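You operate a simulated robot arm through the tools that you are given. There is no shell and no other tool.

You run a simulated two-armed robot. Do the job below in one go: nothing can be reset, and whatever is moved stays where it is left.

JOB
Swap the inlet's black coupling for the orange piece; lock its lever.
Fine: free the inlet lever first; stand the black coupling in the empty well. Set down upright: black coupling. Where these are worked on the way, their far stop is far enough and under half their travel is too little: inlet lever.

Only the result counts: the job must be done as asked and must still hold three seconds after the hand-in. Knocking over, shifting, dropping, spilling or breaking anything else fails it.

ROBOT AND FRAMES
Two 7-joint arms with two-finger grippers on one trunk, on a base that moves. Base frame: it is fixed to the floor where the robot stands at the start and does not move with it; the origin is under the middle of the robot, x ahead of it, y to its left, z up. Readings come in mm, rad, newtons and seconds.
The left shoulder is at the start at [77, 216, 1294], the right one opposite. With the tool pointing down near the work surface each hand reaches from about 160 to 840 mm from the robot's upright axis, wherever it stands, measured 20 degrees to its own side. Places, roughly: black coupling (5x4x9 cm) [600, 100, 900]; inlet coupling [600, 100, 800]; inlet lever [500, 200, 800]; return lever [500, 300, 800]. Payload 3.43 kg a hand.
Tool frame (each hand has its own): the origin (TCP) lies between the finger pads and is the grasp point; the fingertips stand 20 mm ahead of it; z points along the fingers, y is the line along which they close. The gripper opens to 124 mm; its body begins 93 mm behind the TCP.
Orientation is that of the tool frame in the base frame, as [roll, pitch, yaw] about the fixed x, y, z axes, in that order (R = Rz(yaw) Ry(pitch) Rx(roll)). With the fingers straight down and closing along the base's y, the tool's x points along the base's -x, its y along +y and its z along -z.

CONTROLS
- The arms move only by the tool send_rows. It takes "left_moves", "right_moves" or both (then of equal length, played together; a hand with none holds still); each is one flat list of numbers, 7 for each row, row after row: the gripper command, from -1 (shut) to 1 (fully open), values between in proportion, then the shift along the tool's x, y, z in mm, then the turn, a rotation vector about the tool's x, y, z in rad. In form: [hand, dx, dy, dz, rx, ry, rz, hand, dx, dy, dz, rx, ry, rz, ...]. A call has 1 to 20 rows; each row shifts and turns the commanded pose from where the row before left it, along the tool's axes as they then stand. Each row takes 0.2 s and may step no farther than 50 mm and 0.15 rad from the row before; otherwise, or with a gripper value out of range, the whole call is refused. A pose out of reach is approached as far as the arm can. The call stops where the force on the tool passes 40 N (or 10 N more than at its start, if that is more) or the arm is blocked; 0.2 s more then pass. The fingers move at their own pace (about 72 mm/s each) and stop on an object; they squeeze with about 39 N. The grip force told is the motor's: it shows also when the fingers shut on nothing. Time passes only in rows, and 0.2 s behind the last, so rows that do not move let the fingers close. It gives the time, the measured TCP pose, the force on the tool (base axes), the opening and the grip force at its end, in the units of the frame above (readings bear some noise), with the torque about the TCP (base axes, N m) and any sound that the robot's microphone picked up.
- Cameras (640 x 400 px; columns grow to the right, rows downward): "scene" is now at [182.3, 20.8, 1442.9]; the picture's right is [0.45, -0.89, 0.00], its down [-0.69, -0.35, -0.63] and it looks along [0.56, 0.28, -0.78] (base axes); focal length 287 px, centre (320, 200). "left" rides on the left gripper at [82, -14, -140] in its tool frame; the picture's right is [0.17, 0.99, 0.00], its down [-0.83, 0.14, -0.54] and it looks along [-0.53, 0.09, 0.84] (tool axes); focal length 243 px, centre (320, 200). "right" rides on the right gripper at [82, 14, -140] in its tool frame; the picture's right is [-0.17, 0.99, 0.00], its down [-0.83, -0.14, -0.54] and it looks along [-0.53, -0.09, 0.84] (tool axes); focal length 243 px, centre (320, 200).
- camera(camera): a new picture of that camera. The clock stands still meanwhile.
- lift_body(by): moves the trunk up (or, below 0, down) by that many mm; the arms and the scene camera ride with it, the base frame stays. It gives what a move gives, with no picture.
- roll_base(legs): drives the robot by 1 to 6 legs, each [ahead, left, turn to the left] in mm, mm and rad, along the robot's own axes; the way and the turn of a leg run together, so that a leg with both is an arc; at most 1500 mm and 3.142 rad a leg. The arms and the cameras ride along, it lands a little off, and it stops where it bumps. It gives what a move gives.
- aim_head(pan, tilt): turns the head with the scene camera to pan (to the left, within 1.396 rad either way) and tilt (down, from -0.506 to 1.204), counted from straight ahead of the robot (the tilt from the chest, where the trunk bows). It gives what a move gives.
- pixel_to_xyz(camera, pixels): for up to 12 pixels [column, row] of the newest picture of that camera ("zoom" is the newest enlarged one), the place [x, y, z] in the base frame of the surface seen there, good to about 2 mm, but the place of the scene camera against the robot may be out by one fixed shift of up to 18 mm in any direction. The clock stands still meanwhile.
- enlarge(camera, box): a new picture of the part [left, top, right, bottom] of that camera's present view, enlarged. The clock stands still meanwhile.
- finish_job(): hands the job in; it is judged then, once.

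Open the grippers and draw the arms clear of the work before you hand the job in, unless the task says otherwise.

The tools are called by a JSON object that holds its "api" and its "payload". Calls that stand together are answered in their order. send_rows: Moves the arms, as the interface text tells. Its arguments: {"type":"object","properties":{"left_moves":{"type":"array"},"right_moves":{"type":"array"}},"required":[]} The other tools are called the same way: lift_body (by) moves the trunk up or down; roll_base (legs) drives the base; aim_head (pan, tilt) turns the head that bears the scene camera; camera (camera) takes a picture; pixel_to_xyz (camera, pixels) gives the place of the surface under pixels of a picture; enlarge (camera, box) takes an enlarged picture of a part of a camera's view; finish_job () hands the job in.

At the start:

```text
time_s: 0.0
left_ee_pos: [439.7, 457.8, 1108.5]
left_orientation: [-3.139, -0.001, 3.142]
left_force: [0.0, 0.7, -0.4]
left_torque: [0.01, -0.01, 0.0]
left_width: 123.9
left_grip_force: 0.1
right_ee_pos: [510.2, -51.7, 1147.8]
right_orientation: [-3.14, 0.001, 3.141]
right_force: [-0.8, -0.2, 0.7]
right_torque: [0.01, -0.01, -0.02]
right_width: 124.0
right_grip_force: 0.0
trunk travel left (down, up): [-450.0, 141.0]
robot x, y, heading: [1.4, -0.7, 0.002]
head pan, tilt (commanded): [0.469, 0.894]
```

scene: 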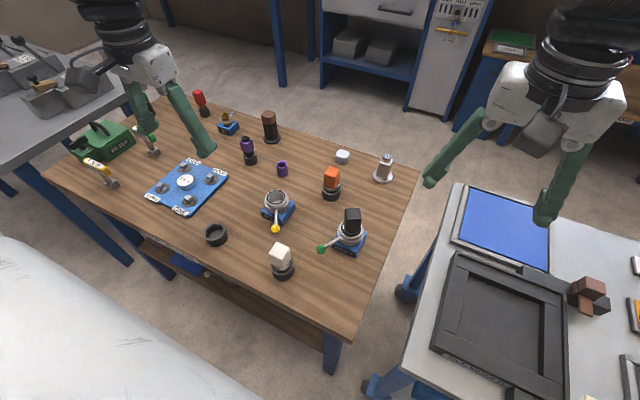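
right: 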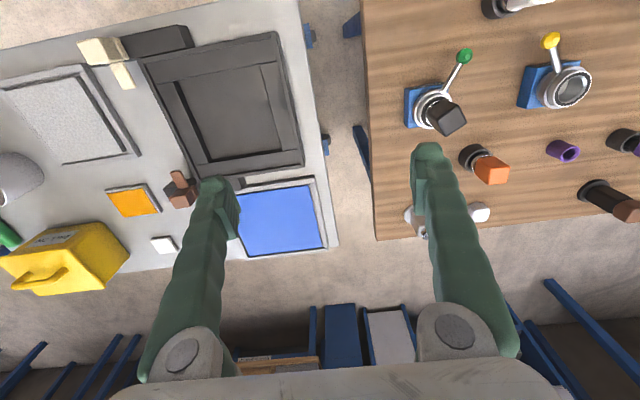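
left: 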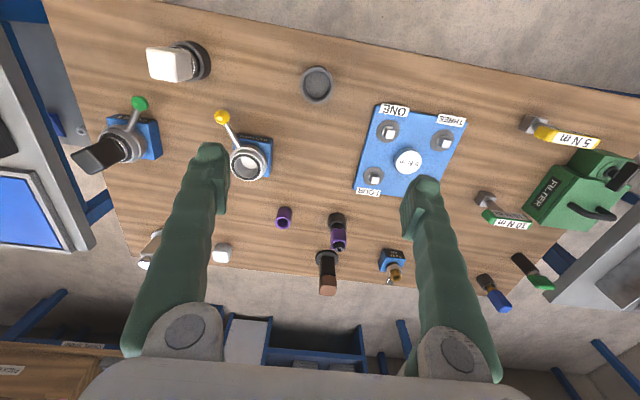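

I see the black coupling in its blue inlet with a green lever near scene pixel (350,230), an orange piece at (331,183), an empty-looking socket with yellow lever at (277,205), and an empty dark ring at (215,235). I'll enlarge to read details.

{"api": "enlarge", "payload": {"camera": "scene", "box": [240, 150, 400, 290]}}

{"api": "pixel_to_xyz", "payload": {"camera": "scene", "pixels": [[351, 215], [321, 249], [350, 235], [332, 173], [331, 196], [276, 198], [275, 229], [215, 236], [300, 240], [281, 252], [342, 156], [283, 168]]}}

{"api": "enlarge", "payload": {"camera": "right", "box": [370, 20, 640, 240]}}

{"api": "enlarge", "payload": {"camera": "left", "box": [60, 20, 340, 280]}}

```text
2.86 times, centred on (320, 220) of scene
```

zoom: 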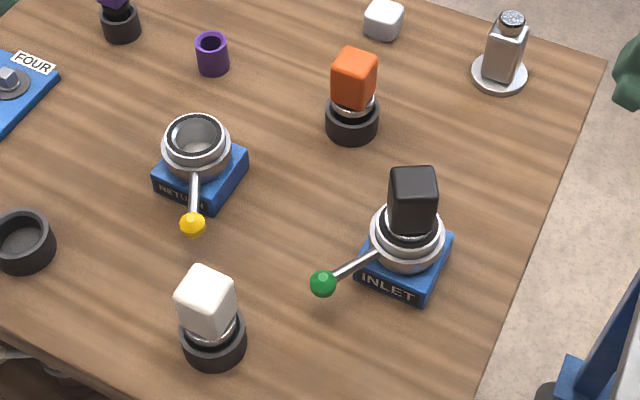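

```text
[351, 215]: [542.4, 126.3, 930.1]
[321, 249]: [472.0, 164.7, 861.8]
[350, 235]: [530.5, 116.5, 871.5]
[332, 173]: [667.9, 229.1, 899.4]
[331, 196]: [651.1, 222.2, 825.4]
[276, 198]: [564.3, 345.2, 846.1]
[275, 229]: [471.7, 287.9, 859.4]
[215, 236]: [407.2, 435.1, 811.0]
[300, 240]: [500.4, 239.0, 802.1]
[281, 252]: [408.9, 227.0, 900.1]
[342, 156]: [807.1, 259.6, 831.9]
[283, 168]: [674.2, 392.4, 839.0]
```

```text
1.82 times, centred on (505, 130) of right
```

zoom: 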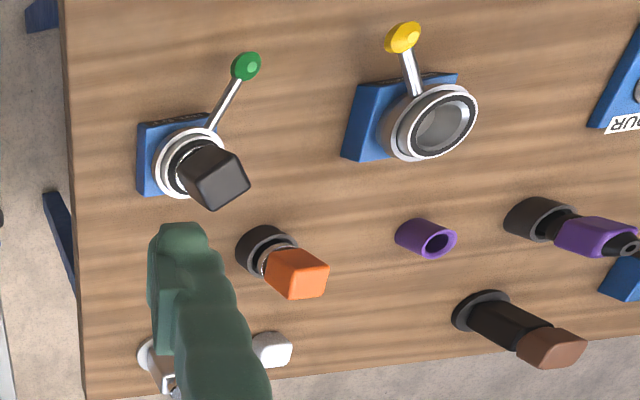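

```text
1.54 times, centred on (200, 150) of left
```

zoom: 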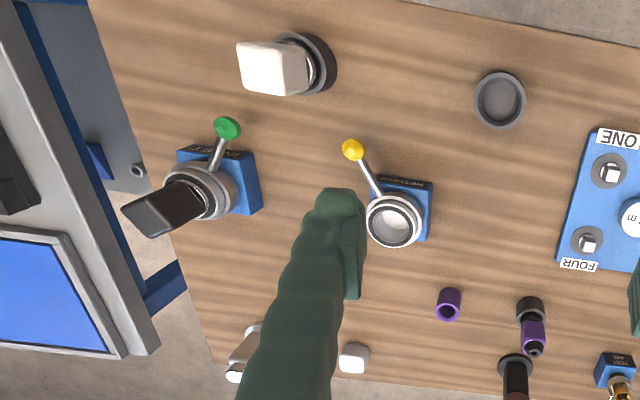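

The inlet's lever (green ball), the empty return socket (yellow ball), orange and white pieces standing in dark wells, and an empty well at lower left are visible. I'll get accurate places from the wrist cameras.

{"api": "pixel_to_xyz", "payload": {"camera": "left", "pixels": [[316, 85], [316, 70], [316, 101], [302, 85], [332, 85], [139, 103], [222, 117], [248, 165], [130, 140], [150, 140], [85, 158], [110, 152]]}}

{"api": "pixel_to_xyz", "payload": {"camera": "right", "pixels": [[464, 55], [443, 115], [430, 112], [417, 108], [483, 160], [493, 172], [475, 155], [410, 92], [406, 124], [570, 88], [551, 40], [455, 110]]}}

{"api": "enlarge", "payload": {"camera": "right", "box": [390, 35, 520, 195]}}

{"api": "enlarge", "payload": {"camera": "left", "box": [60, 80, 170, 180]}}

```text
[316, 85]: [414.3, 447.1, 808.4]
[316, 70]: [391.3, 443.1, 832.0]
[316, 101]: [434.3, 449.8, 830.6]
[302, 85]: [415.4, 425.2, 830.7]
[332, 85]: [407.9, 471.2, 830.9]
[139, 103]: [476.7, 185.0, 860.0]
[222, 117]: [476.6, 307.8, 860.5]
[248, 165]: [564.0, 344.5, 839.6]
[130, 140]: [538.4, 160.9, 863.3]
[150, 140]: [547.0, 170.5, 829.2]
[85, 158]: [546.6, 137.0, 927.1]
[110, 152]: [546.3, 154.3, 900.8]
```

```text
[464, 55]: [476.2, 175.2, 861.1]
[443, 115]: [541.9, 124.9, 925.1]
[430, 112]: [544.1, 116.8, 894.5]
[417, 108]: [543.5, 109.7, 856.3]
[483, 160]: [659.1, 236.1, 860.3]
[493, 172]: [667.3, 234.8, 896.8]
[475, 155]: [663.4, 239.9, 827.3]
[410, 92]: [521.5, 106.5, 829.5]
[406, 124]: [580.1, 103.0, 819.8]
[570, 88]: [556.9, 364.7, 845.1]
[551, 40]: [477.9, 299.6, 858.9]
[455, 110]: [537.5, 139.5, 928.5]
```

```text
2.50 times, centred on (455, 115) of right
```

zoom: 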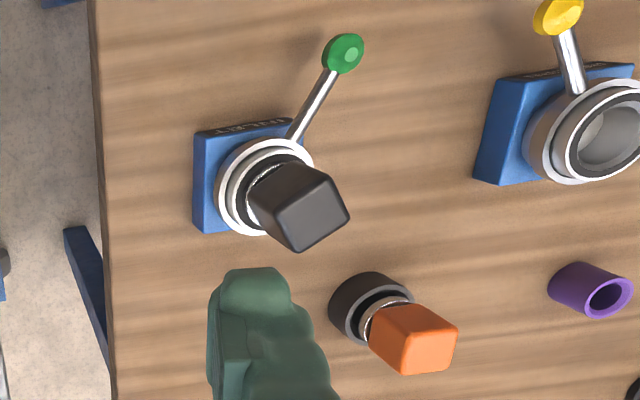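

```text
4.00 times, centred on (115, 130) of left
```

zoom: 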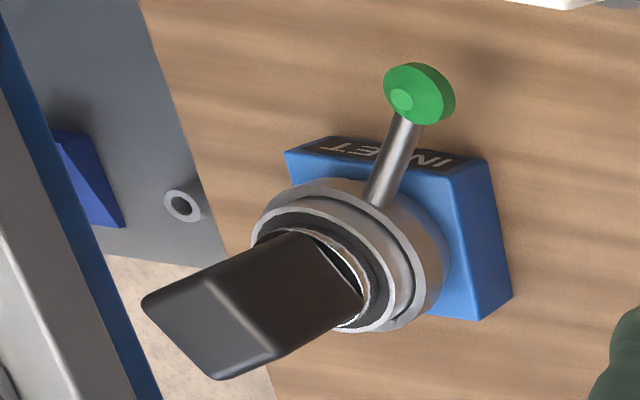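

The wrist cameras put the inlet near (547,130), the well at about (413,448) with rim z≈831, and the orange piece near (665,240). I'll draw the right hand aside and bring the left hand over the inlet at height to look closer.

{"api": "send_rows", "payload": {"left_moves": [1, 0, 0, 0, 0, 0, 0, 1, 0, 0, 0, 0, 0, 0, 1, 0, -45, 0, 0, 0, 0, 1, 0, -45, 0, 0, 0, 0, 1, 0, -45, 0, 0, 0, 0, 1, 0, -45, 0, 0, 0, 0, 1, 0, -45, 0, 0, 0, 0, 1, 0, -45, 0, 0, 0, 0], "right_moves": [1, 0, -40, 0, 0, 0, 0, 1, 0, -40, 0, 0, 0, 0, 1, 0, -40, 0, 0, 0, 0, 1, 0, -40, 0, 0, 0, 0, 1, 0, -40, 0, 0, 0, 0, 1, 0, -40, 0, 0, 0, 0, 1, 0, 0, 0, 0, 0, 0, 1, 0, 0, 0, 0, 0, 0]}}

{"api": "camera", "payload": {"camera": "left"}}

{"api": "camera", "payload": {"camera": "scene"}}

```text
time_s: 1.8
left_ee_pos: [448.8, 267.2, 1127.2]
left_orientation: [3.139, 0.001, -3.141]
left_force: [-0.6, -0.7, -0.7]
left_torque: [0.06, -0.03, 0.0]
left_width: 124.0
left_grip_force: 0.1
left hand out of reach, approached as far as the arm can: row 6, 7, 8
right_ee_pos: [432.3, -208.5, 1097.9]
right_orientation: [-3.141, 0.004, 3.136]
right_force: [-0.4, -0.4, -0.4]
right_torque: [0.04, -0.01, -0.02]
right_width: 123.9
right_grip_force: 0.0
right hand out of reach, approached as far as the arm can: row 2, 3, 4, 5, 6
trunk travel left (down, up): [-450.0, 141.0]
robot x, y, heading: [0.0, 3.0, 0.004]
head pan, tilt (commanded): [0.469, 0.894]
```

```text
taken
```

left: 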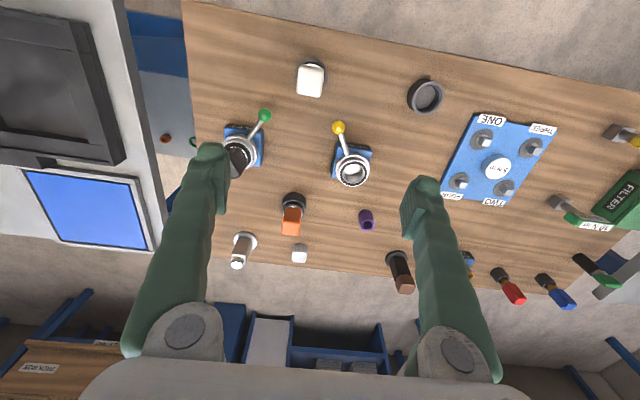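

```text
taken
```

scene: 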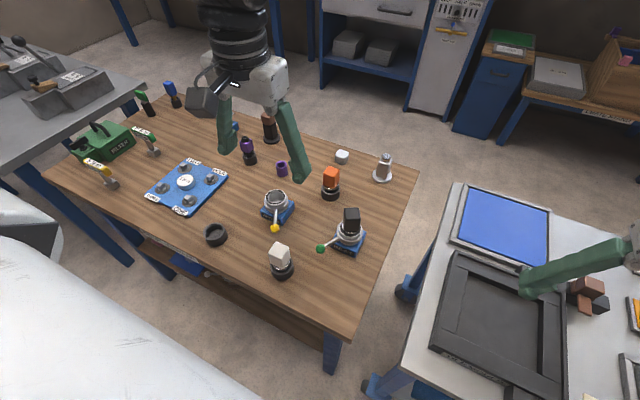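

The left hand reached its limit at y≈267 because it is too high and close to the shoulder. I'll lower it to z≈1030 (still clear of the 930 mm tops), and lower the right as well, then move the left on toward the inlet.

{"api": "send_rows", "payload": {"left_moves": [1, 0, 0, 40, 0, 0, 0, 1, 0, 0, 40, 0, 0, 0, 1, 0, 0, 0, 0, 0, 0]}}

```text
time_s: 2.6
left_ee_pos: [451.0, 273.1, 1046.3]
left_orientation: [3.141, 0.002, 3.141]
left_force: [0.6, 0.5, -0.3]
left_torque: [-0.01, 0.0, -0.01]
left_width: 124.1
left_grip_force: 0.0
right_ee_pos: [431.6, -206.7, 1098.2]
right_orientation: [-3.14, 0.003, 3.136]
right_force: [0.0, 0.2, -0.1]
right_torque: [0.03, -0.04, -0.01]
right_width: 123.8
right_grip_force: 0.0
trunk travel left (down, up): [-450.0, 141.0]
robot x, y, heading: [-1.2, 1.3, 0.001]
head pan, tilt (commanded): [0.469, 0.894]
```

The commanded pose follows the reached one. I move the left hand further to −y at z≈1046.

{"api": "send_rows", "payload": {"left_moves": [1, 0, -40, 0, 0, 0, 0, 1, 0, -40, 0, 0, 0, 0, 1, 0, -40, 0, 0, 0, 0, 1, 0, 0, 0, 0, 0, 0]}}

{"api": "camera", "payload": {"camera": "left"}}

```text
time_s: 3.6
left_ee_pos: [465.7, 256.5, 1058.0]
left_orientation: [-3.141, 0.0, 3.14]
left_force: [0.0, 1.5, 0.0]
left_torque: [-0.05, 0.0, 0.0]
left_width: 124.2
left_grip_force: 0.1
left hand out of reach, approached as far as the arm can: row 1, 2, 3
right_ee_pos: [433.9, -205.2, 1098.0]
right_orientation: [-3.141, 0.002, 3.136]
right_force: [0.1, 0.0, 1.0]
right_torque: [-0.03, 0.01, 0.0]
right_width: 123.9
right_grip_force: 0.0
trunk travel left (down, up): [-450.0, 141.0]
robot x, y, heading: [2.9, 1.5, 0.0]
head pan, tilt (commanded): [0.469, 0.894]
```

```text
taken
```

left: 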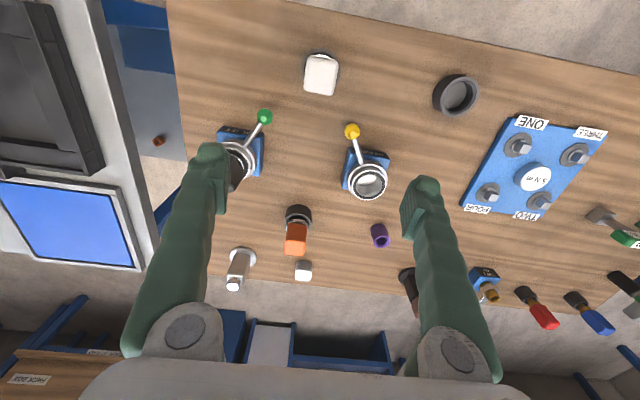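

The arm is still limited at this height. I'll raise the trunk so that the hand works lower relative to the shoulder, with the arms going up along with it.

{"api": "lift_body", "payload": {"by": 140}}

{"api": "send_rows", "payload": {"left_moves": [1, 0, 0, 45, 0, 0, 0, 1, 0, 0, 45, 0, 0, 0, 1, 0, 0, 45, 0, 0, 0, 1, 0, -40, 0, 0, 0, 0, 1, 0, -40, 0, 0, 0, 0, 1, 0, 0, 0, 0, 0, 0]}}

{"api": "camera", "payload": {"camera": "left"}}

```text
time_s: 5.3
left_ee_pos: [465.4, 255.6, 1196.9]
left_orientation: [3.142, -0.002, 3.142]
left_force: [0.2, 0.2, -0.5]
left_torque: [0.0, 0.02, 0.01]
left_width: 124.0
left_grip_force: 0.0
right_ee_pos: [417.6, -204.5, 1343.8]
right_orientation: [-3.141, 0.255, 3.139]
right_force: [-0.6, 0.4, -1.0]
right_torque: [0.0, -0.02, 0.02]
right_width: 123.9
right_grip_force: 0.0
trunk travel left (down, up): [-590.0, 1.0]
robot x, y, heading: [1.6, 0.7, -0.002]
head pan, tilt (commanded): [0.469, 0.894]
```

```text
time_s: 6.7
left_ee_pos: [435.4, 241.3, 1098.5]
left_orientation: [-3.137, 0.0, -3.141]
left_force: [0.3, -0.1, -1.0]
left_torque: [-0.02, 0.03, 0.06]
left_width: 124.2
left_grip_force: 0.1
left hand out of reach, approached as far as the arm can: row 3, 4, 5
right_ee_pos: [419.1, -205.4, 1344.0]
right_orientation: [-3.141, 0.257, 3.141]
right_force: [-0.3, 0.5, -0.3]
right_torque: [0.01, 0.03, 0.01]
right_width: 123.7
right_grip_force: 0.0
trunk travel left (down, up): [-590.0, 1.0]
robot x, y, heading: [-0.7, 2.4, -0.003]
head pan, tilt (commanded): [0.469, 0.894]
```

```text
taken
```

left: 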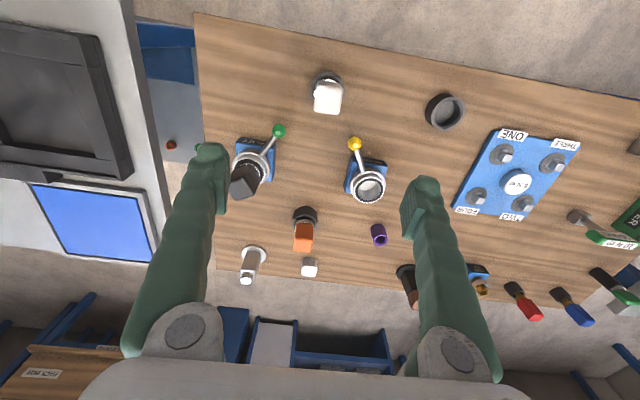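

The left arm's limit toward the middle is about 29° off the axis. Turning the base a bit to the right would bring everything to the left arm's side; first I check the clearance around the base with the head camera.

{"api": "aim_head", "payload": {"pan": 0.3, "tilt": 1.2}}

{"api": "camera", "payload": {"camera": "scene"}}

{"api": "aim_head", "payload": {"pan": -0.8, "tilt": 1.0}}

{"api": "camera", "payload": {"camera": "scene"}}

{"api": "aim_head", "payload": {"pan": 1.2, "tilt": 1.1}}

{"api": "camera", "payload": {"camera": "scene"}}

```text
time_s: 7.5
left_ee_pos: [435.3, 240.5, 1099.1]
left_orientation: [-3.14, 0.001, -3.14]
left_force: [0.8, 0.0, 0.0]
left_torque: [-0.01, 0.01, -0.04]
left_width: 123.8
left_grip_force: 0.2
right_ee_pos: [417.0, -205.1, 1344.9]
right_orientation: [3.14, 0.257, 3.138]
right_force: [0.2, -0.3, -0.9]
right_torque: [-0.04, 0.0, -0.03]
right_width: 124.0
right_grip_force: 0.1
trunk travel left (down, up): [-590.0, 1.0]
robot x, y, heading: [-2.7, -3.9, 0.001]
head pan, tilt (commanded): [0.3, 1.201]
```

```text
taken
```

scene: 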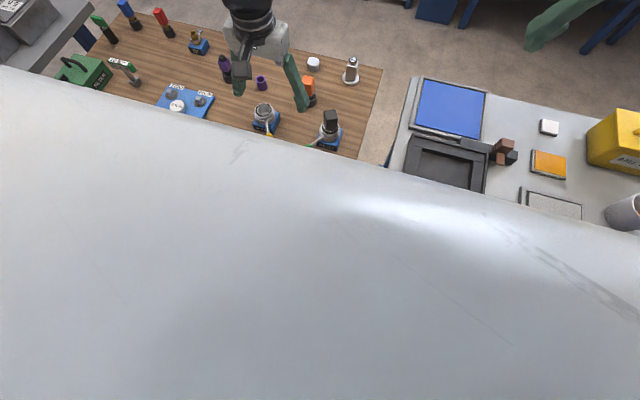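

```text
time_s: 8.8
left_ee_pos: [434.8, 241.0, 1099.8]
left_orientation: [-3.139, 0.001, -3.142]
left_force: [-0.1, 0.1, 0.7]
left_torque: [0.0, -0.01, -0.01]
left_width: 124.1
left_grip_force: 0.0
right_ee_pos: [418.2, -204.7, 1344.4]
right_orientation: [-3.141, 0.256, 3.137]
right_force: [-0.2, -0.6, 0.1]
right_torque: [-0.01, 0.02, -0.02]
right_width: 123.9
right_grip_force: 0.0
trunk travel left (down, up): [-590.0, 1.0]
robot x, y, heading: [2.2, -0.4, 0.001]
head pan, tilt (commanded): [-0.799, 1.0]
```

```text
taken
```

scene: 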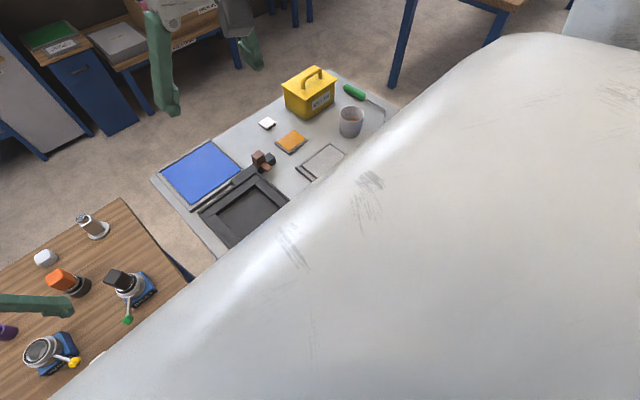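

```text
time_s: 10.7
left_ee_pos: [434.9, 240.6, 1098.6]
left_orientation: [-3.139, 0.0, -3.141]
left_force: [0.5, 0.2, -0.7]
left_torque: [-0.03, -0.03, -0.02]
left_width: 124.1
left_grip_force: 0.1
right_ee_pos: [417.2, -204.7, 1344.2]
right_orientation: [-3.141, 0.258, 3.138]
right_force: [-1.0, 0.1, -0.9]
right_torque: [0.0, 0.0, 0.01]
right_width: 124.0
right_grip_force: 0.0
trunk travel left (down, up): [-590.0, 1.0]
robot x, y, heading: [0.0, 2.2, 0.004]
head pan, tilt (commanded): [1.201, 1.1]
```

```text
taken
```

scene: 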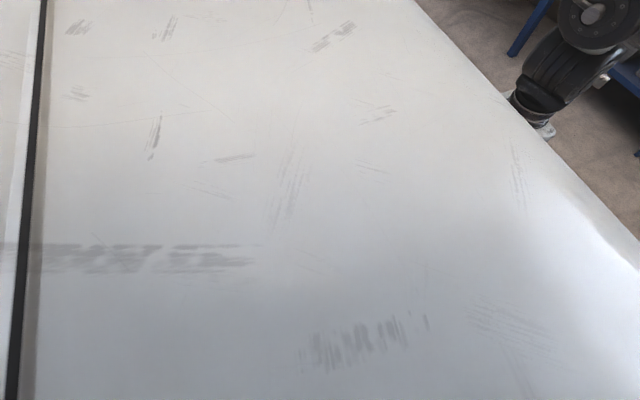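

The chest hides the floor, but computing from the first picture the work table's near corner is at about (299,66). I'll back off 80 mm and then turn 0.35 rad to the right, so all work places fall about 30–60° to the left of the robot.

{"api": "roll_base", "payload": {"legs": [[-80, 0, 0], [0, 0, -0.35]]}}

{"api": "aim_head", "payload": {"pan": 0.7, "tilt": 0.9}}

{"api": "camera", "payload": {"camera": "scene"}}

{"api": "camera", "payload": {"camera": "left"}}

```text
time_s: 13.2
left_ee_pos: [410.2, 83.5, 1100.2]
left_orientation: [-3.139, 0.002, 2.804]
left_force: [0.3, 0.4, 0.3]
left_torque: [0.01, -0.01, -0.02]
left_width: 123.8
left_grip_force: 0.0
right_ee_pos: [246.5, -330.3, 1343.9]
right_orientation: [-3.142, 0.256, 2.801]
right_force: [0.0, 0.3, 0.7]
right_torque: [0.03, 0.0, 0.04]
right_width: 124.2
right_grip_force: 0.1
trunk travel left (down, up): [-590.0, 1.0]
robot x, y, heading: [-80.1, -1.5, -0.337]
head pan, tilt (commanded): [1.201, 1.1]
```

```text
time_s: 14.2
left_ee_pos: [409.8, 84.2, 1098.4]
left_orientation: [-3.138, 0.002, 2.805]
left_force: [0.0, 0.4, -0.8]
left_torque: [0.0, 0.01, 0.02]
left_width: 124.2
left_grip_force: 0.0
right_ee_pos: [245.9, -330.5, 1344.5]
right_orientation: [3.141, 0.257, 2.8]
right_force: [0.2, -0.1, 0.0]
right_torque: [0.0, 0.0, -0.01]
right_width: 123.9
right_grip_force: 0.0
trunk travel left (down, up): [-590.0, 1.0]
robot x, y, heading: [-78.6, -0.7, -0.339]
head pan, tilt (commanded): [0.7, 0.901]
```

```text
taken
```

scene: 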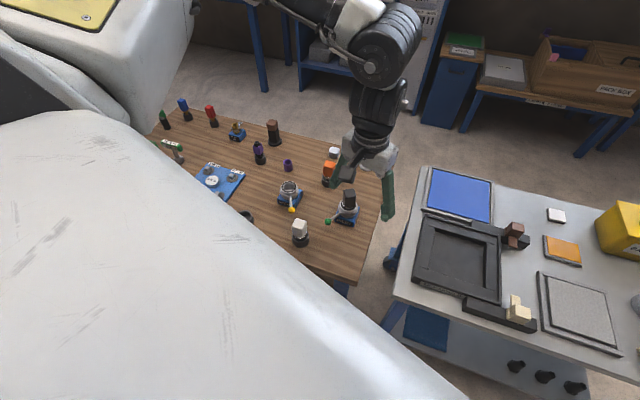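

```text
taken
```

left: 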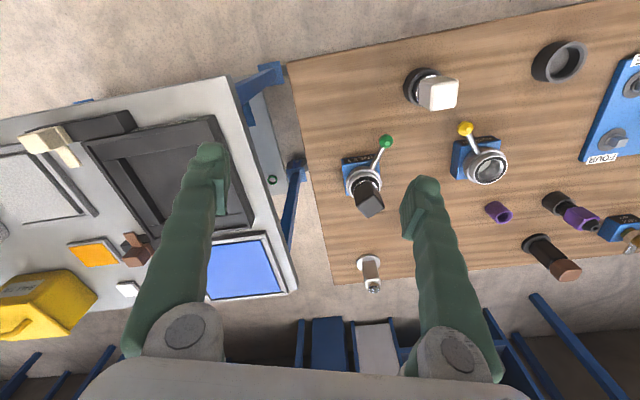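

Now the left hand's camera sees the inlet at (360,180) and lever ball at (386,141). I enlarge that and read places.

{"api": "enlarge", "payload": {"camera": "left", "box": [320, 120, 416, 220]}}

{"api": "pixel_to_xyz", "payload": {"camera": "left", "pixels": [[386, 141], [380, 158], [370, 207], [360, 190], [345, 180], [361, 165], [378, 180], [345, 158], [345, 205], [467, 129], [488, 165], [557, 62]]}}

{"api": "enlarge", "payload": {"camera": "left", "box": [436, 110, 532, 210]}}

```text
4.00 times, centred on (368, 170) of left
```

zoom: 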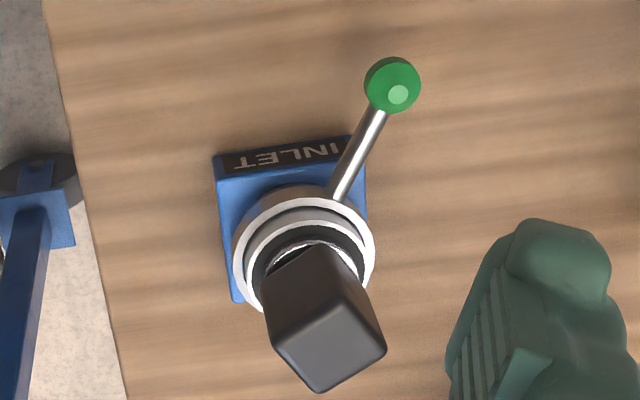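

```text
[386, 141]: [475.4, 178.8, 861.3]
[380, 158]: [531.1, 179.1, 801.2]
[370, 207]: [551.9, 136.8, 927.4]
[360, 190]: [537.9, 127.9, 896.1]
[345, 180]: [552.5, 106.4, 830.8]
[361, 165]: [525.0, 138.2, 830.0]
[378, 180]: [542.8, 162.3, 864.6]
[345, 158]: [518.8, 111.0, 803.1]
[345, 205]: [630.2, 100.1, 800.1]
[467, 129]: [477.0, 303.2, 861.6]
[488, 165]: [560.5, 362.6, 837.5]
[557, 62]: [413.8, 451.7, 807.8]
```

```text
4.00 times, centred on (484, 160) of left
```

zoom: 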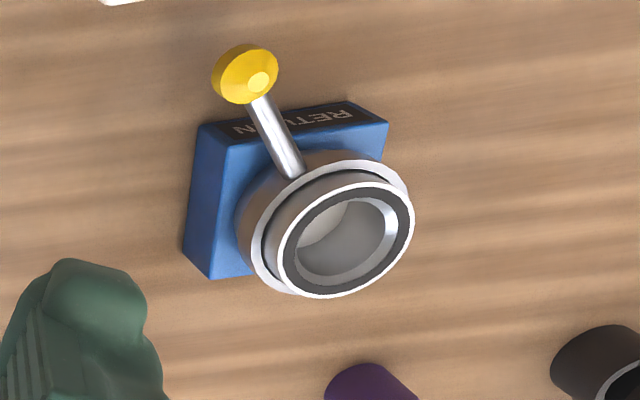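

The lever ball is at about (476,179,850) and the collar centre near (545,130). I'll lower the hand a bit for a sharper view of collar and lever.

{"api": "send_rows", "payload": {"left_moves": [1, 9, 10, 44, 0, 0, 0, 1, 9, 11, 44, 0, 0, 0, 1, 0, 0, 0, 0, 0, 0]}}

{"api": "camera", "payload": {"camera": "left"}}

{"api": "enlarge", "payload": {"camera": "left", "box": [260, 100, 420, 260]}}

```text
time_s: 15.0
left_ee_pos: [399.9, 126.4, 1022.0]
left_orientation: [-3.133, 0.005, 2.805]
left_force: [0.5, 0.0, -0.3]
left_torque: [-0.04, -0.02, 0.02]
left_width: 124.0
left_grip_force: 0.1
left hand out of reach, approached as far as the arm can: row 1, 2
right_ee_pos: [247.2, -332.0, 1345.6]
right_orientation: [3.141, 0.258, 2.8]
right_force: [0.5, 0.6, 1.0]
right_torque: [0.03, 0.0, 0.01]
right_width: 124.3
right_grip_force: 0.0
trunk travel left (down, up): [-590.0, 1.0]
robot x, y, heading: [-77.9, 0.8, -0.333]
head pan, tilt (commanded): [0.7, 0.901]
```

```text
taken
```

left: 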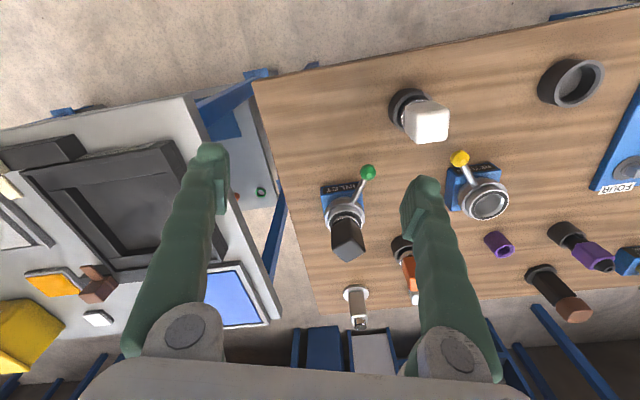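

```text
2.50 times, centred on (340, 180) of left
```

zoom: 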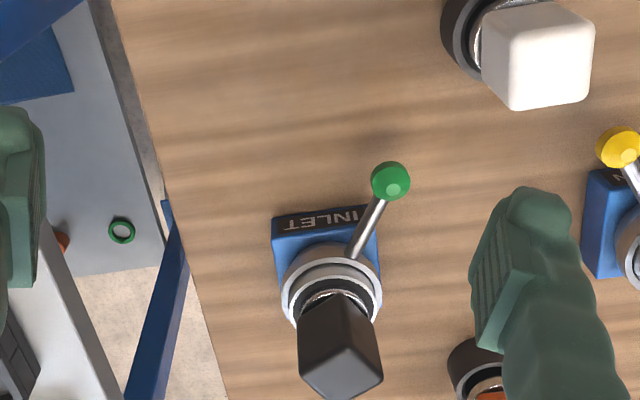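

The left arm again hit its inner limit (34° off the axis), so I'll turn the base another 0.2 rad to the right to have comfortable room on both sides of the lever swing.

{"api": "roll_base", "payload": {"legs": [[0, 0, -0.2]]}}

{"api": "send_rows", "payload": {"left_moves": [1, 0, 30, 0, 0, 0, 0, 1, 0, 30, 0, 0, 0, 0, 1, 0, 0, 0, 0, 0, 0]}}

{"api": "camera", "payload": {"camera": "left"}}

{"api": "enlarge", "payload": {"camera": "left", "box": [260, 100, 420, 260]}}

```text
time_s: 16.3
left_ee_pos: [415.0, 31.8, 1022.0]
left_orientation: [-3.135, 0.002, 2.607]
left_force: [-1.0, 0.1, 0.4]
left_torque: [-0.01, -0.03, -0.02]
left_width: 124.0
left_grip_force: 0.2
right_ee_pos: [175.8, -388.8, 1344.4]
right_orientation: [3.14, 0.256, 2.606]
right_force: [0.8, 0.0, -0.1]
right_torque: [-0.02, 0.01, -0.01]
right_width: 123.9
right_grip_force: 0.2
trunk travel left (down, up): [-590.0, 1.0]
robot x, y, heading: [-79.9, 0.8, -0.535]
head pan, tilt (commanded): [0.7, 0.901]
```

```text
time_s: 17.1
left_ee_pos: [447.3, 82.2, 1022.2]
left_orientation: [-3.134, 0.002, 2.608]
left_force: [-0.1, -0.5, -0.5]
left_torque: [-0.01, 0.01, -0.01]
left_width: 124.0
left_grip_force: 0.1
right_ee_pos: [176.2, -388.3, 1344.4]
right_orientation: [-3.141, 0.256, 2.608]
right_force: [-0.6, -1.1, -0.6]
right_torque: [0.02, 0.02, -0.03]
right_width: 124.1
right_grip_force: 0.1
trunk travel left (down, up): [-590.0, 1.0]
robot x, y, heading: [-77.6, 2.8, -0.534]
head pan, tilt (commanded): [0.7, 0.901]
```

```text
taken
```

left: 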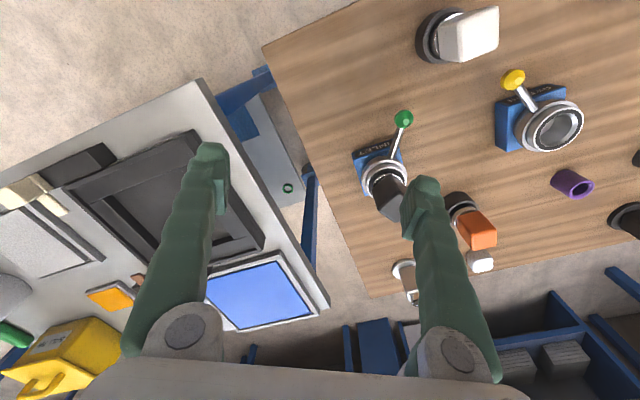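

```text
2.50 times, centred on (340, 180) of left
```

zoom: 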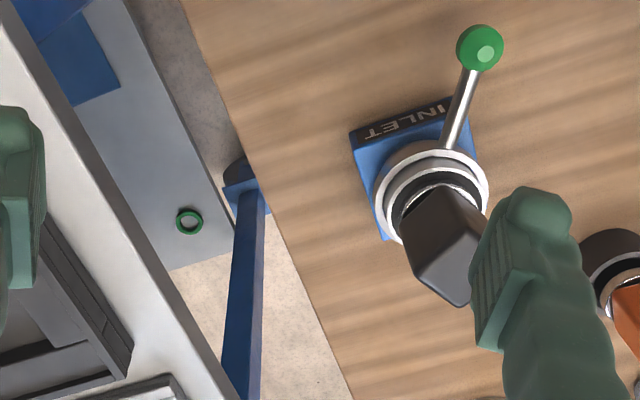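

Clear view now: the ball at zoom (480,48), rod running to the collar at (450,145). I query the collar rim, rod and block points.

{"api": "pixel_to_xyz", "payload": {"camera": "zoom", "pixels": [[480, 48], [465, 52], [495, 45], [462, 110], [450, 142], [374, 205], [395, 160], [432, 148], [470, 162], [487, 195], [352, 132], [385, 238]]}}

{"api": "pixel_to_xyz", "payload": {"camera": "left", "pixels": [[391, 205], [384, 182], [375, 176], [475, 235], [470, 222], [460, 205], [514, 80], [556, 126], [470, 35], [453, 212], [385, 160], [400, 155]]}}

```text
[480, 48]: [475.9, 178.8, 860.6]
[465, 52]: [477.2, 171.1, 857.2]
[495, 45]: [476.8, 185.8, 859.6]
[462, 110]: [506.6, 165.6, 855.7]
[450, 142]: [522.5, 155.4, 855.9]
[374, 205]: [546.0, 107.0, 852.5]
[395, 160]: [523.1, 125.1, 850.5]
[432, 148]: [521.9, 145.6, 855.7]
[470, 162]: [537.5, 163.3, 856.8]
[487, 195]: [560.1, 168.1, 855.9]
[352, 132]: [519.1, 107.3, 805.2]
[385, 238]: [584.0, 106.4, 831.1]
```

```text
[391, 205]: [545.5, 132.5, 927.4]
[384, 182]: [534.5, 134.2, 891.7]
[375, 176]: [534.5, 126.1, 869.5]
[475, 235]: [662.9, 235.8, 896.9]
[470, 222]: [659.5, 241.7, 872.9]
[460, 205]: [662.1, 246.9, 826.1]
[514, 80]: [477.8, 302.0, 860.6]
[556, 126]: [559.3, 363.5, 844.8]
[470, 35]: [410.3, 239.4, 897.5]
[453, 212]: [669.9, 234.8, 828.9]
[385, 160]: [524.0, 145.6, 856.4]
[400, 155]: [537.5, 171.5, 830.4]
```

The collar centre fits to about (552,138), lever arm ≈86 mm with ball centre ≈(476.5,179,849), pointing 28° to the +y side, opposite to the empty return's lever. I'll move above the ball with a partly open gripper and a matching yaw to straddle it.

{"api": "send_rows", "payload": {"left_moves": [-0.19, 8, 32.7, 0, 0, 0, 0, -0.19, 8, 32.7, 0, 0, 0, 0, -0.19, 8, 32.8, 0, 0, 0, 0, -0.19, 0, 0, 30, 0, 0, -0.1, -0.19, 0, 0, 30, 0, 0, -0.1, -0.19, 0, 0, 0, 0, 0, 0]}}

{"api": "camera", "payload": {"camera": "left"}}

```text
time_s: 18.5
left_ee_pos: [474.1, 179.5, 961.4]
left_orientation: [-3.134, 0.001, 2.809]
left_force: [-0.1, 0.1, 0.5]
left_torque: [-0.04, -0.01, -0.01]
left_width: 50.2
left_grip_force: 0.0
right_ee_pos: [175.9, -388.2, 1345.5]
right_orientation: [3.142, 0.258, 2.606]
right_force: [-0.3, 0.2, 0.2]
right_torque: [0.05, -0.03, 0.0]
right_width: 124.0
right_grip_force: 0.0
trunk travel left (down, up): [-590.0, 1.0]
robot x, y, heading: [-75.1, -0.7, -0.533]
head pan, tilt (commanded): [0.7, 0.901]
```

```text
taken
```

left: 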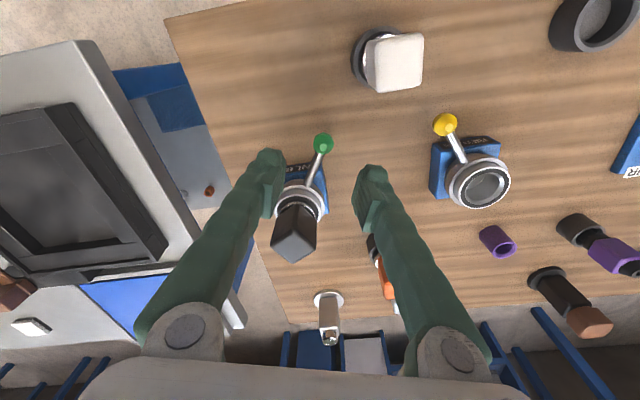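

The ball is centred between the fingers (pixel (322,143), expected (320,138)). I descend straight to z≈857 to straddle it.

{"api": "send_rows", "payload": {"left_moves": [-0.19, -2, 0, 35, 0, 0, 0, -0.19, 0, 0, 35, 0, 0, 0, -0.19, 0, 0, 34, 0, 0, 0, -0.19, 0, 0, 0, 0, 0, 0]}}

{"api": "camera", "payload": {"camera": "left"}}

```text
time_s: 19.5
left_ee_pos: [472.6, 192.6, 913.7]
left_orientation: [-3.133, -0.001, 2.808]
left_force: [0.1, -0.5, 1.2]
left_torque: [-0.02, -0.02, -0.02]
left_width: 50.3
left_grip_force: 0.0
left hand out of reach, approached as far as the arm can: row 2, 3
right_ee_pos: [175.8, -389.4, 1343.0]
right_orientation: [-3.141, 0.257, 2.607]
right_force: [0.4, 0.8, -0.8]
right_torque: [0.05, -0.01, -0.01]
right_width: 123.9
right_grip_force: 0.1
trunk travel left (down, up): [-590.0, 1.0]
robot x, y, heading: [-81.5, 3.3, -0.533]
head pan, tilt (commanded): [0.7, 0.901]
```

```text
taken
```

left: 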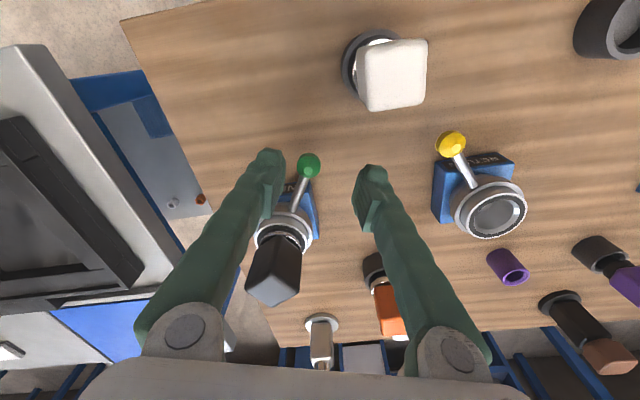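

The arm can't get lower with the trunk this high. I'll raise the hand well up, lower the trunk back by 140 mm, and re-check the poses.

{"api": "send_rows", "payload": {"left_moves": [-0.19, 0, 0, -42, 0, 0, 0, -0.19, 0, 0, -42, 0, 0, 0, -0.19, 0, 0, -42, 0, 0, 0, -0.19, 0, 0, -42, 0, 0, 0, -0.19, 0, 0, -42, 0, 0, 0, -0.19, 0, 0, -30, 0, 0, 0, -0.19, 0, 0, 0, 0, 0, 0]}}

{"api": "lift_body", "payload": {"by": -140}}

{"api": "camera", "payload": {"camera": "left"}}

{"api": "camera", "payload": {"camera": "scene"}}

```text
time_s: 21.1
left_ee_pos: [475.3, 194.5, 1152.1]
left_orientation: [-3.134, 0.0, 2.807]
left_force: [0.2, -0.3, -0.6]
left_torque: [-0.01, 0.02, 0.01]
left_width: 50.2
left_grip_force: 0.0
right_ee_pos: [177.1, -389.1, 1344.3]
right_orientation: [3.14, 0.256, 2.606]
right_force: [0.4, 0.0, -0.4]
right_torque: [-0.04, -0.01, -0.01]
right_width: 124.0
right_grip_force: 0.1
trunk travel left (down, up): [-590.0, 1.0]
robot x, y, heading: [-76.7, 1.6, -0.534]
head pan, tilt (commanded): [0.7, 0.901]
```

```text
time_s: 22.8
left_ee_pos: [474.7, 193.8, 1014.0]
left_orientation: [-3.133, 0.002, 2.809]
left_force: [-0.2, -0.5, 0.2]
left_torque: [-0.02, 0.02, 0.0]
left_width: 50.1
left_grip_force: 0.0
right_ee_pos: [176.3, -389.0, 1204.6]
right_orientation: [3.14, 0.257, 2.606]
right_force: [0.5, -0.7, 0.4]
right_torque: [-0.01, -0.03, -0.03]
right_width: 123.9
right_grip_force: 0.0
trunk travel left (down, up): [-450.0, 141.0]
robot x, y, heading: [-75.9, -2.5, -0.53]
head pan, tilt (commanded): [0.7, 0.901]
```

```text
taken
```

left: 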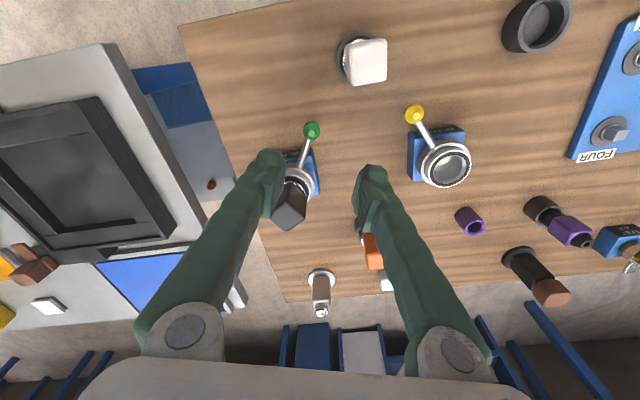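

```text
taken
```

scene: 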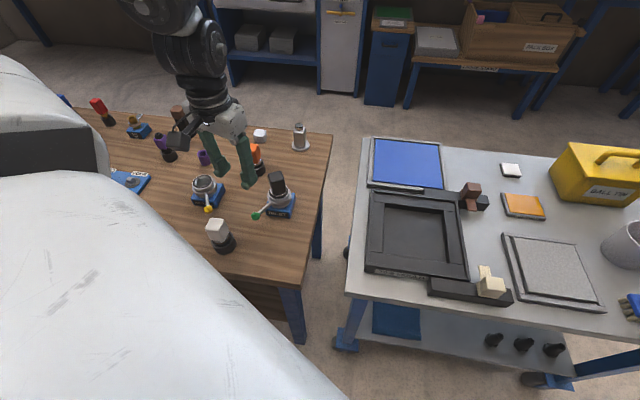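

The trunk is back and the left hand is at (475,194,1014). I centre over the ball and come down in small steps.

{"api": "send_rows", "payload": {"left_moves": [-0.19, -6.5, -13.4, 0, 0, 0, 0, -0.19, 0, 0, 40, 0, 0, 0, -0.19, 0, 0, 40, 0, 0, 0, -0.19, 0, 0, 0, 0, 0, 0]}}

{"api": "camera", "payload": {"camera": "left"}}

```text
time_s: 23.8
left_ee_pos: [474.1, 179.0, 935.8]
left_orientation: [-3.135, 0.002, 2.808]
left_force: [-0.2, 0.3, -0.8]
left_torque: [0.01, -0.05, 0.04]
left_width: 50.2
left_grip_force: 0.1
right_ee_pos: [174.5, -388.6, 1204.6]
right_orientation: [-3.141, 0.259, 2.606]
right_force: [1.1, 0.4, 0.2]
right_torque: [0.03, -0.01, -0.01]
right_width: 124.0
right_grip_force: 0.0
trunk travel left (down, up): [-450.0, 141.0]
robot x, y, heading: [-78.0, -0.0, -0.536]
head pan, tilt (commanded): [0.7, 0.901]
```

```text
taken
```

left: 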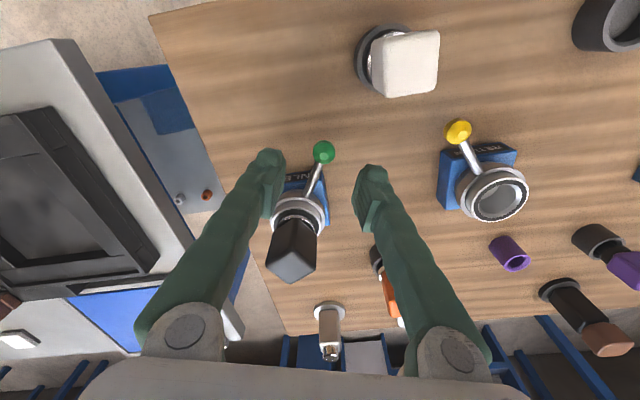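

The ball at (323,152) is centred between the fingers; I go down the last 78 mm.

{"api": "send_rows", "payload": {"left_moves": [-0.19, -2, 1, 30, 0, 0, 0, -0.19, 0, 0, 28, 0, 0, 0, -0.19, 0, 0, 20, 0, 0, 0, -0.19, 0, 0, 0, 0, 0, 0]}}

{"api": "camera", "payload": {"camera": "left"}}

```text
time_s: 24.8
left_ee_pos: [474.9, 178.0, 856.2]
left_orientation: [-3.135, 0.001, 2.808]
left_force: [-0.1, -0.7, -0.3]
left_torque: [0.01, 0.0, -0.02]
left_width: 50.3
left_grip_force: 0.1
right_ee_pos: [175.4, -389.2, 1204.1]
right_orientation: [3.14, 0.257, 2.606]
right_force: [-0.5, 0.3, 0.1]
right_torque: [-0.02, 0.01, 0.01]
right_width: 123.6
right_grip_force: 0.1
trunk travel left (down, up): [-450.0, 141.0]
robot x, y, heading: [-77.7, 1.4, -0.535]
head pan, tilt (commanded): [0.7, 0.901]
```

```text
taken
```

left: 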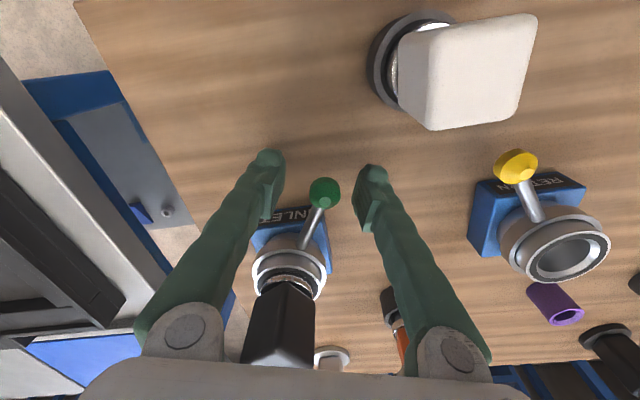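

The ball sits right at the TCP (pixel (324,191)). I narrow the fingers to about 32 mm around it and swing the first 30° toward −y along the arc about the collar axis.

{"api": "send_rows", "payload": {"left_moves": [-0.484, 0, 0, 0, 0, 0, 0, -0.484, 0, 0, 0, 0, 0, 0, -0.484, 0, -11.2, 0, 0, 0, -0.075, -0.484, 0, -15, 0, 0, 0, -0.075, -0.484, -1.4, -14.9, 0, 0, 0, -0.075, -0.484, 0, 0, 0, 0, 0, 0]}}

{"api": "camera", "payload": {"camera": "left"}}

```text
time_s: 26.2
left_ee_pos: [462.8, 131.6, 853.2]
left_orientation: [-3.124, -0.01, 2.996]
left_force: [-0.5, 0.2, -0.6]
left_torque: [0.01, -0.02, 0.01]
left_width: 32.5
left_grip_force: 0.6
left hand out of reach, approached as far as the arm can: row 5
right_ee_pos: [175.5, -389.5, 1204.2]
right_orientation: [3.141, 0.256, 2.607]
right_force: [0.7, -0.1, -1.0]
right_torque: [0.02, 0.02, 0.0]
right_width: 123.9
right_grip_force: 0.1
trunk travel left (down, up): [-450.0, 141.0]
robot x, y, heading: [-77.0, 1.7, -0.529]
head pan, tilt (commanded): [0.7, 0.901]
```

```text
taken
```

left: 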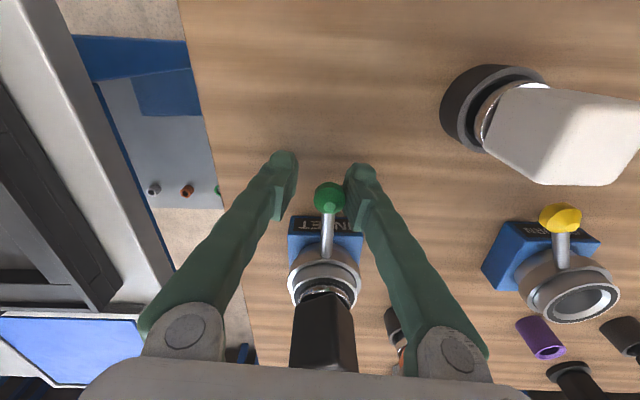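

The lever swings freely (ball now at about θ=180°, pixel (330,198)), but the wrist's yaw is at its limit. I open to 40 mm and continue the swing while turning the yaw back slightly.

{"api": "send_rows", "payload": {"left_moves": [-0.355, -5.4, -14.3, 0, 0, 0, 0.05, -0.355, -6.6, -13.5, 0, 0, 0, 0.05, -0.355, 0, 0, 0, 0, 0, 0]}}

{"api": "camera", "payload": {"camera": "left"}}

```text
time_s: 27.0
left_ee_pos: [476.9, 109.3, 857.0]
left_orientation: [-3.132, 0.001, 2.933]
left_force: [0.7, 0.0, 0.7]
left_torque: [-0.01, 0.01, -0.01]
left_width: 40.2
left_grip_force: 0.1
right_ee_pos: [175.8, -387.1, 1206.7]
right_orientation: [-3.14, 0.257, 2.606]
right_force: [0.0, 0.4, 0.9]
right_torque: [0.0, -0.02, 0.02]
right_width: 124.1
right_grip_force: 0.0
trunk travel left (down, up): [-450.0, 141.0]
robot x, y, heading: [-79.8, 2.2, -0.53]
head pan, tilt (commanded): [0.7, 0.901]
```

```text
taken
```

left: 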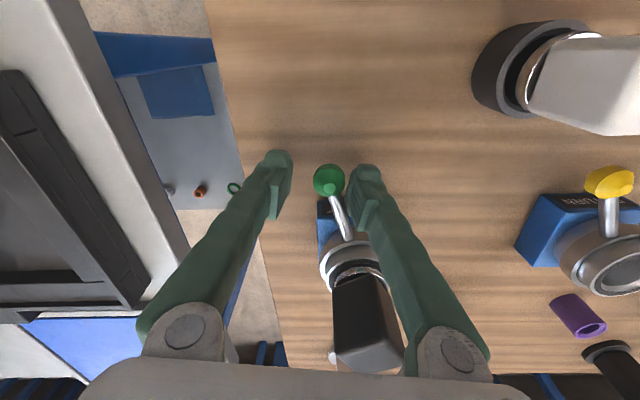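

The lever is now at about 195° with no force. I continue two more steps along the arc toward 215° and watch for the stop.

{"api": "send_rows", "payload": {"left_moves": [-0.355, 0, -14.6, 0, 0, 0, 0, -0.355, -10.5, -11, 0, 0, 0, 0, -0.355, 0, 0, 0, 0, 0, 0]}}

{"api": "camera", "payload": {"camera": "left"}}

```text
time_s: 27.8
left_ee_pos: [477.2, 86.1, 855.8]
left_orientation: [-3.139, -0.007, 2.935]
left_force: [-16.7, 17.4, -3.3]
left_torque: [-0.1, 0.39, 0.71]
left_width: 46.7
left_grip_force: 6.2
right_ee_pos: [173.7, -385.8, 1206.1]
right_orientation: [-3.14, 0.259, 2.606]
right_force: [0.0, -0.9, -0.1]
right_torque: [-0.04, 0.0, 0.0]
right_width: 124.2
right_grip_force: 0.0
trunk travel left (down, up): [-450.0, 141.0]
robot x, y, heading: [-74.5, -0.0, -0.528]
head pan, tilt (commanded): [0.7, 0.901]
```

```text
taken
```

left: 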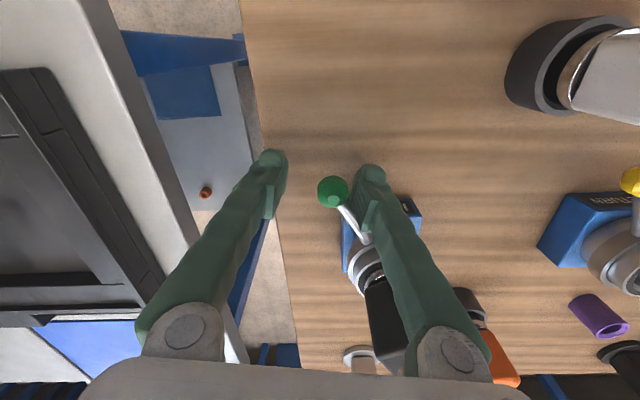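

The force rose to about 24 N with the ball at ≈211°, matching the return lever's open angle, so the far stop is reached. I ease off, open wider and lift straight up.

{"api": "send_rows", "payload": {"left_moves": [-0.2, 4, 6, 0, 0, 0, 0, 0, 0, 0, 0, 0, 0, 0, 0, 0, 0, -30, 0, 0, 0, 0, 0, 0, -40, 0, 0, 0, 0, 0, 0, -40, 0, 0, 0, 0, 0, 0, -40, 0, 0, 0, 0, 0, 0, 0, 0, 0, 0]}}

{"api": "camera", "payload": {"camera": "left"}}

```text
time_s: 29.4
left_ee_pos: [501.2, 98.1, 1003.0]
left_orientation: [-3.13, -0.003, 2.93]
left_force: [0.4, 0.0, 0.2]
left_torque: [0.05, 0.04, -0.01]
left_width: 62.1
left_grip_force: 0.1
left hand out of reach, approached as far as the arm can: row 4, 5, 6
right_ee_pos: [176.6, -388.9, 1204.7]
right_orientation: [3.14, 0.257, 2.605]
right_force: [-0.2, 0.2, -0.1]
right_torque: [0.0, 0.02, 0.0]
right_width: 124.1
right_grip_force: 0.1
trunk travel left (down, up): [-450.0, 141.0]
robot x, y, heading: [-79.1, 1.6, -0.531]
head pan, tilt (commanded): [0.7, 0.901]
```

```text
taken
```

left: 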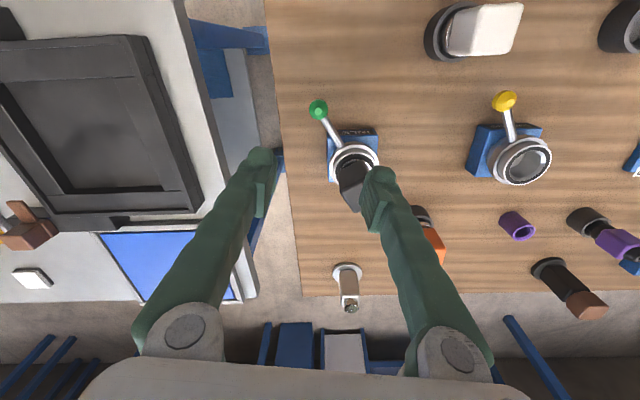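

The inlet lever now points the same way as the return's (open). Next I look closely at the black coupling, the orange piece and the well for grasping.

{"api": "enlarge", "payload": {"camera": "left", "box": [300, 90, 460, 290]}}

{"api": "enlarge", "payload": {"camera": "scene", "box": [180, 110, 320, 260]}}

```text
2.00 times, centred on (380, 190) of left
```

zoom: 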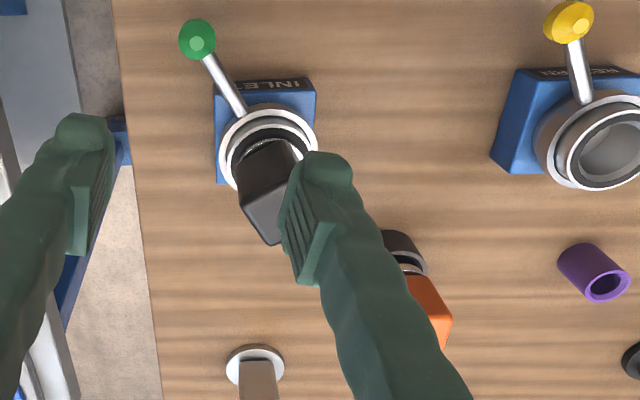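

```text
2.67 times, centred on (250, 185) of scene
```

zoom: 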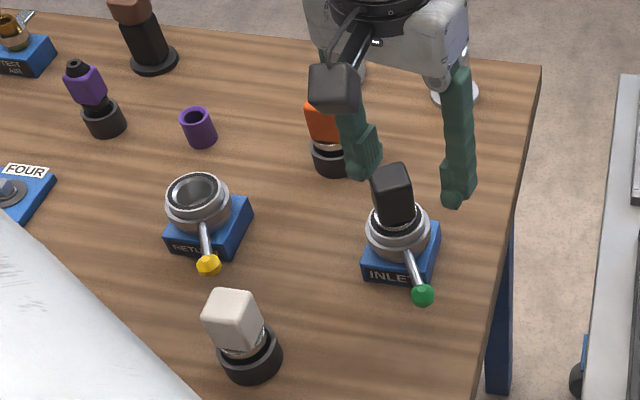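

The black grip block is partly hidden by a finger. I shift the hand sideways 50 mm (fingertips ≈50 mm above it) to see the block's faces squarely.

{"api": "send_rows", "payload": {"left_moves": [1, 8, 25, 0, 0, 0, 0.05, 1, 8, 25, 0, 0, 0, 0.05, 1, 0, 0, 0, 0, 0, 0, 1, 0, 0, 0, 0, 0, 0]}}

{"api": "camera", "payload": {"camera": "left"}}

{"api": "enlarge", "payload": {"camera": "left", "box": [260, 100, 380, 240]}}

```text
time_s: 30.4
left_ee_pos: [496.0, 150.9, 1002.3]
left_orientation: [-3.135, 0.002, 2.834]
left_force: [-0.1, -0.9, 0.1]
left_torque: [0.0, -0.02, 0.0]
left_width: 124.1
left_grip_force: 0.1
right_ee_pos: [176.7, -389.4, 1204.6]
right_orientation: [-3.141, 0.256, 2.605]
right_force: [0.2, 0.5, -0.6]
right_torque: [-0.01, 0.05, 0.02]
right_width: 124.0
right_grip_force: 0.1
trunk travel left (down, up): [-450.0, 141.0]
robot x, y, heading: [-80.2, 1.3, -0.53]
head pan, tilt (commanded): [0.7, 0.901]
```

```text
taken
```

left: 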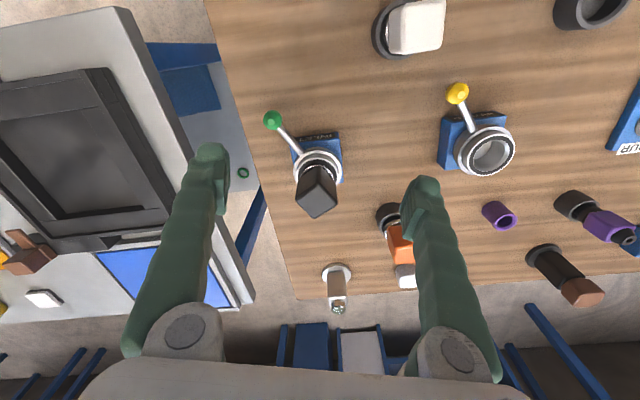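

```text
2.86 times, centred on (320, 170) of left
```

zoom: 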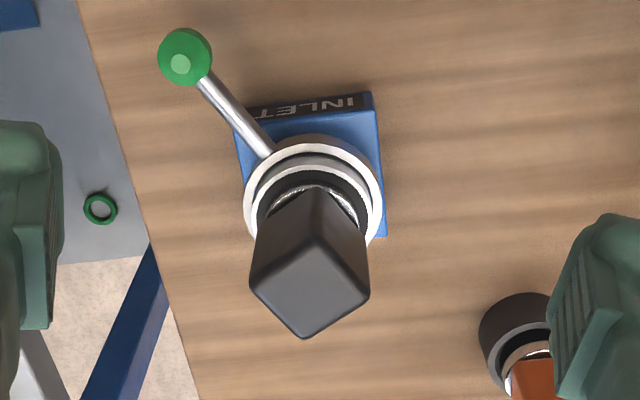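

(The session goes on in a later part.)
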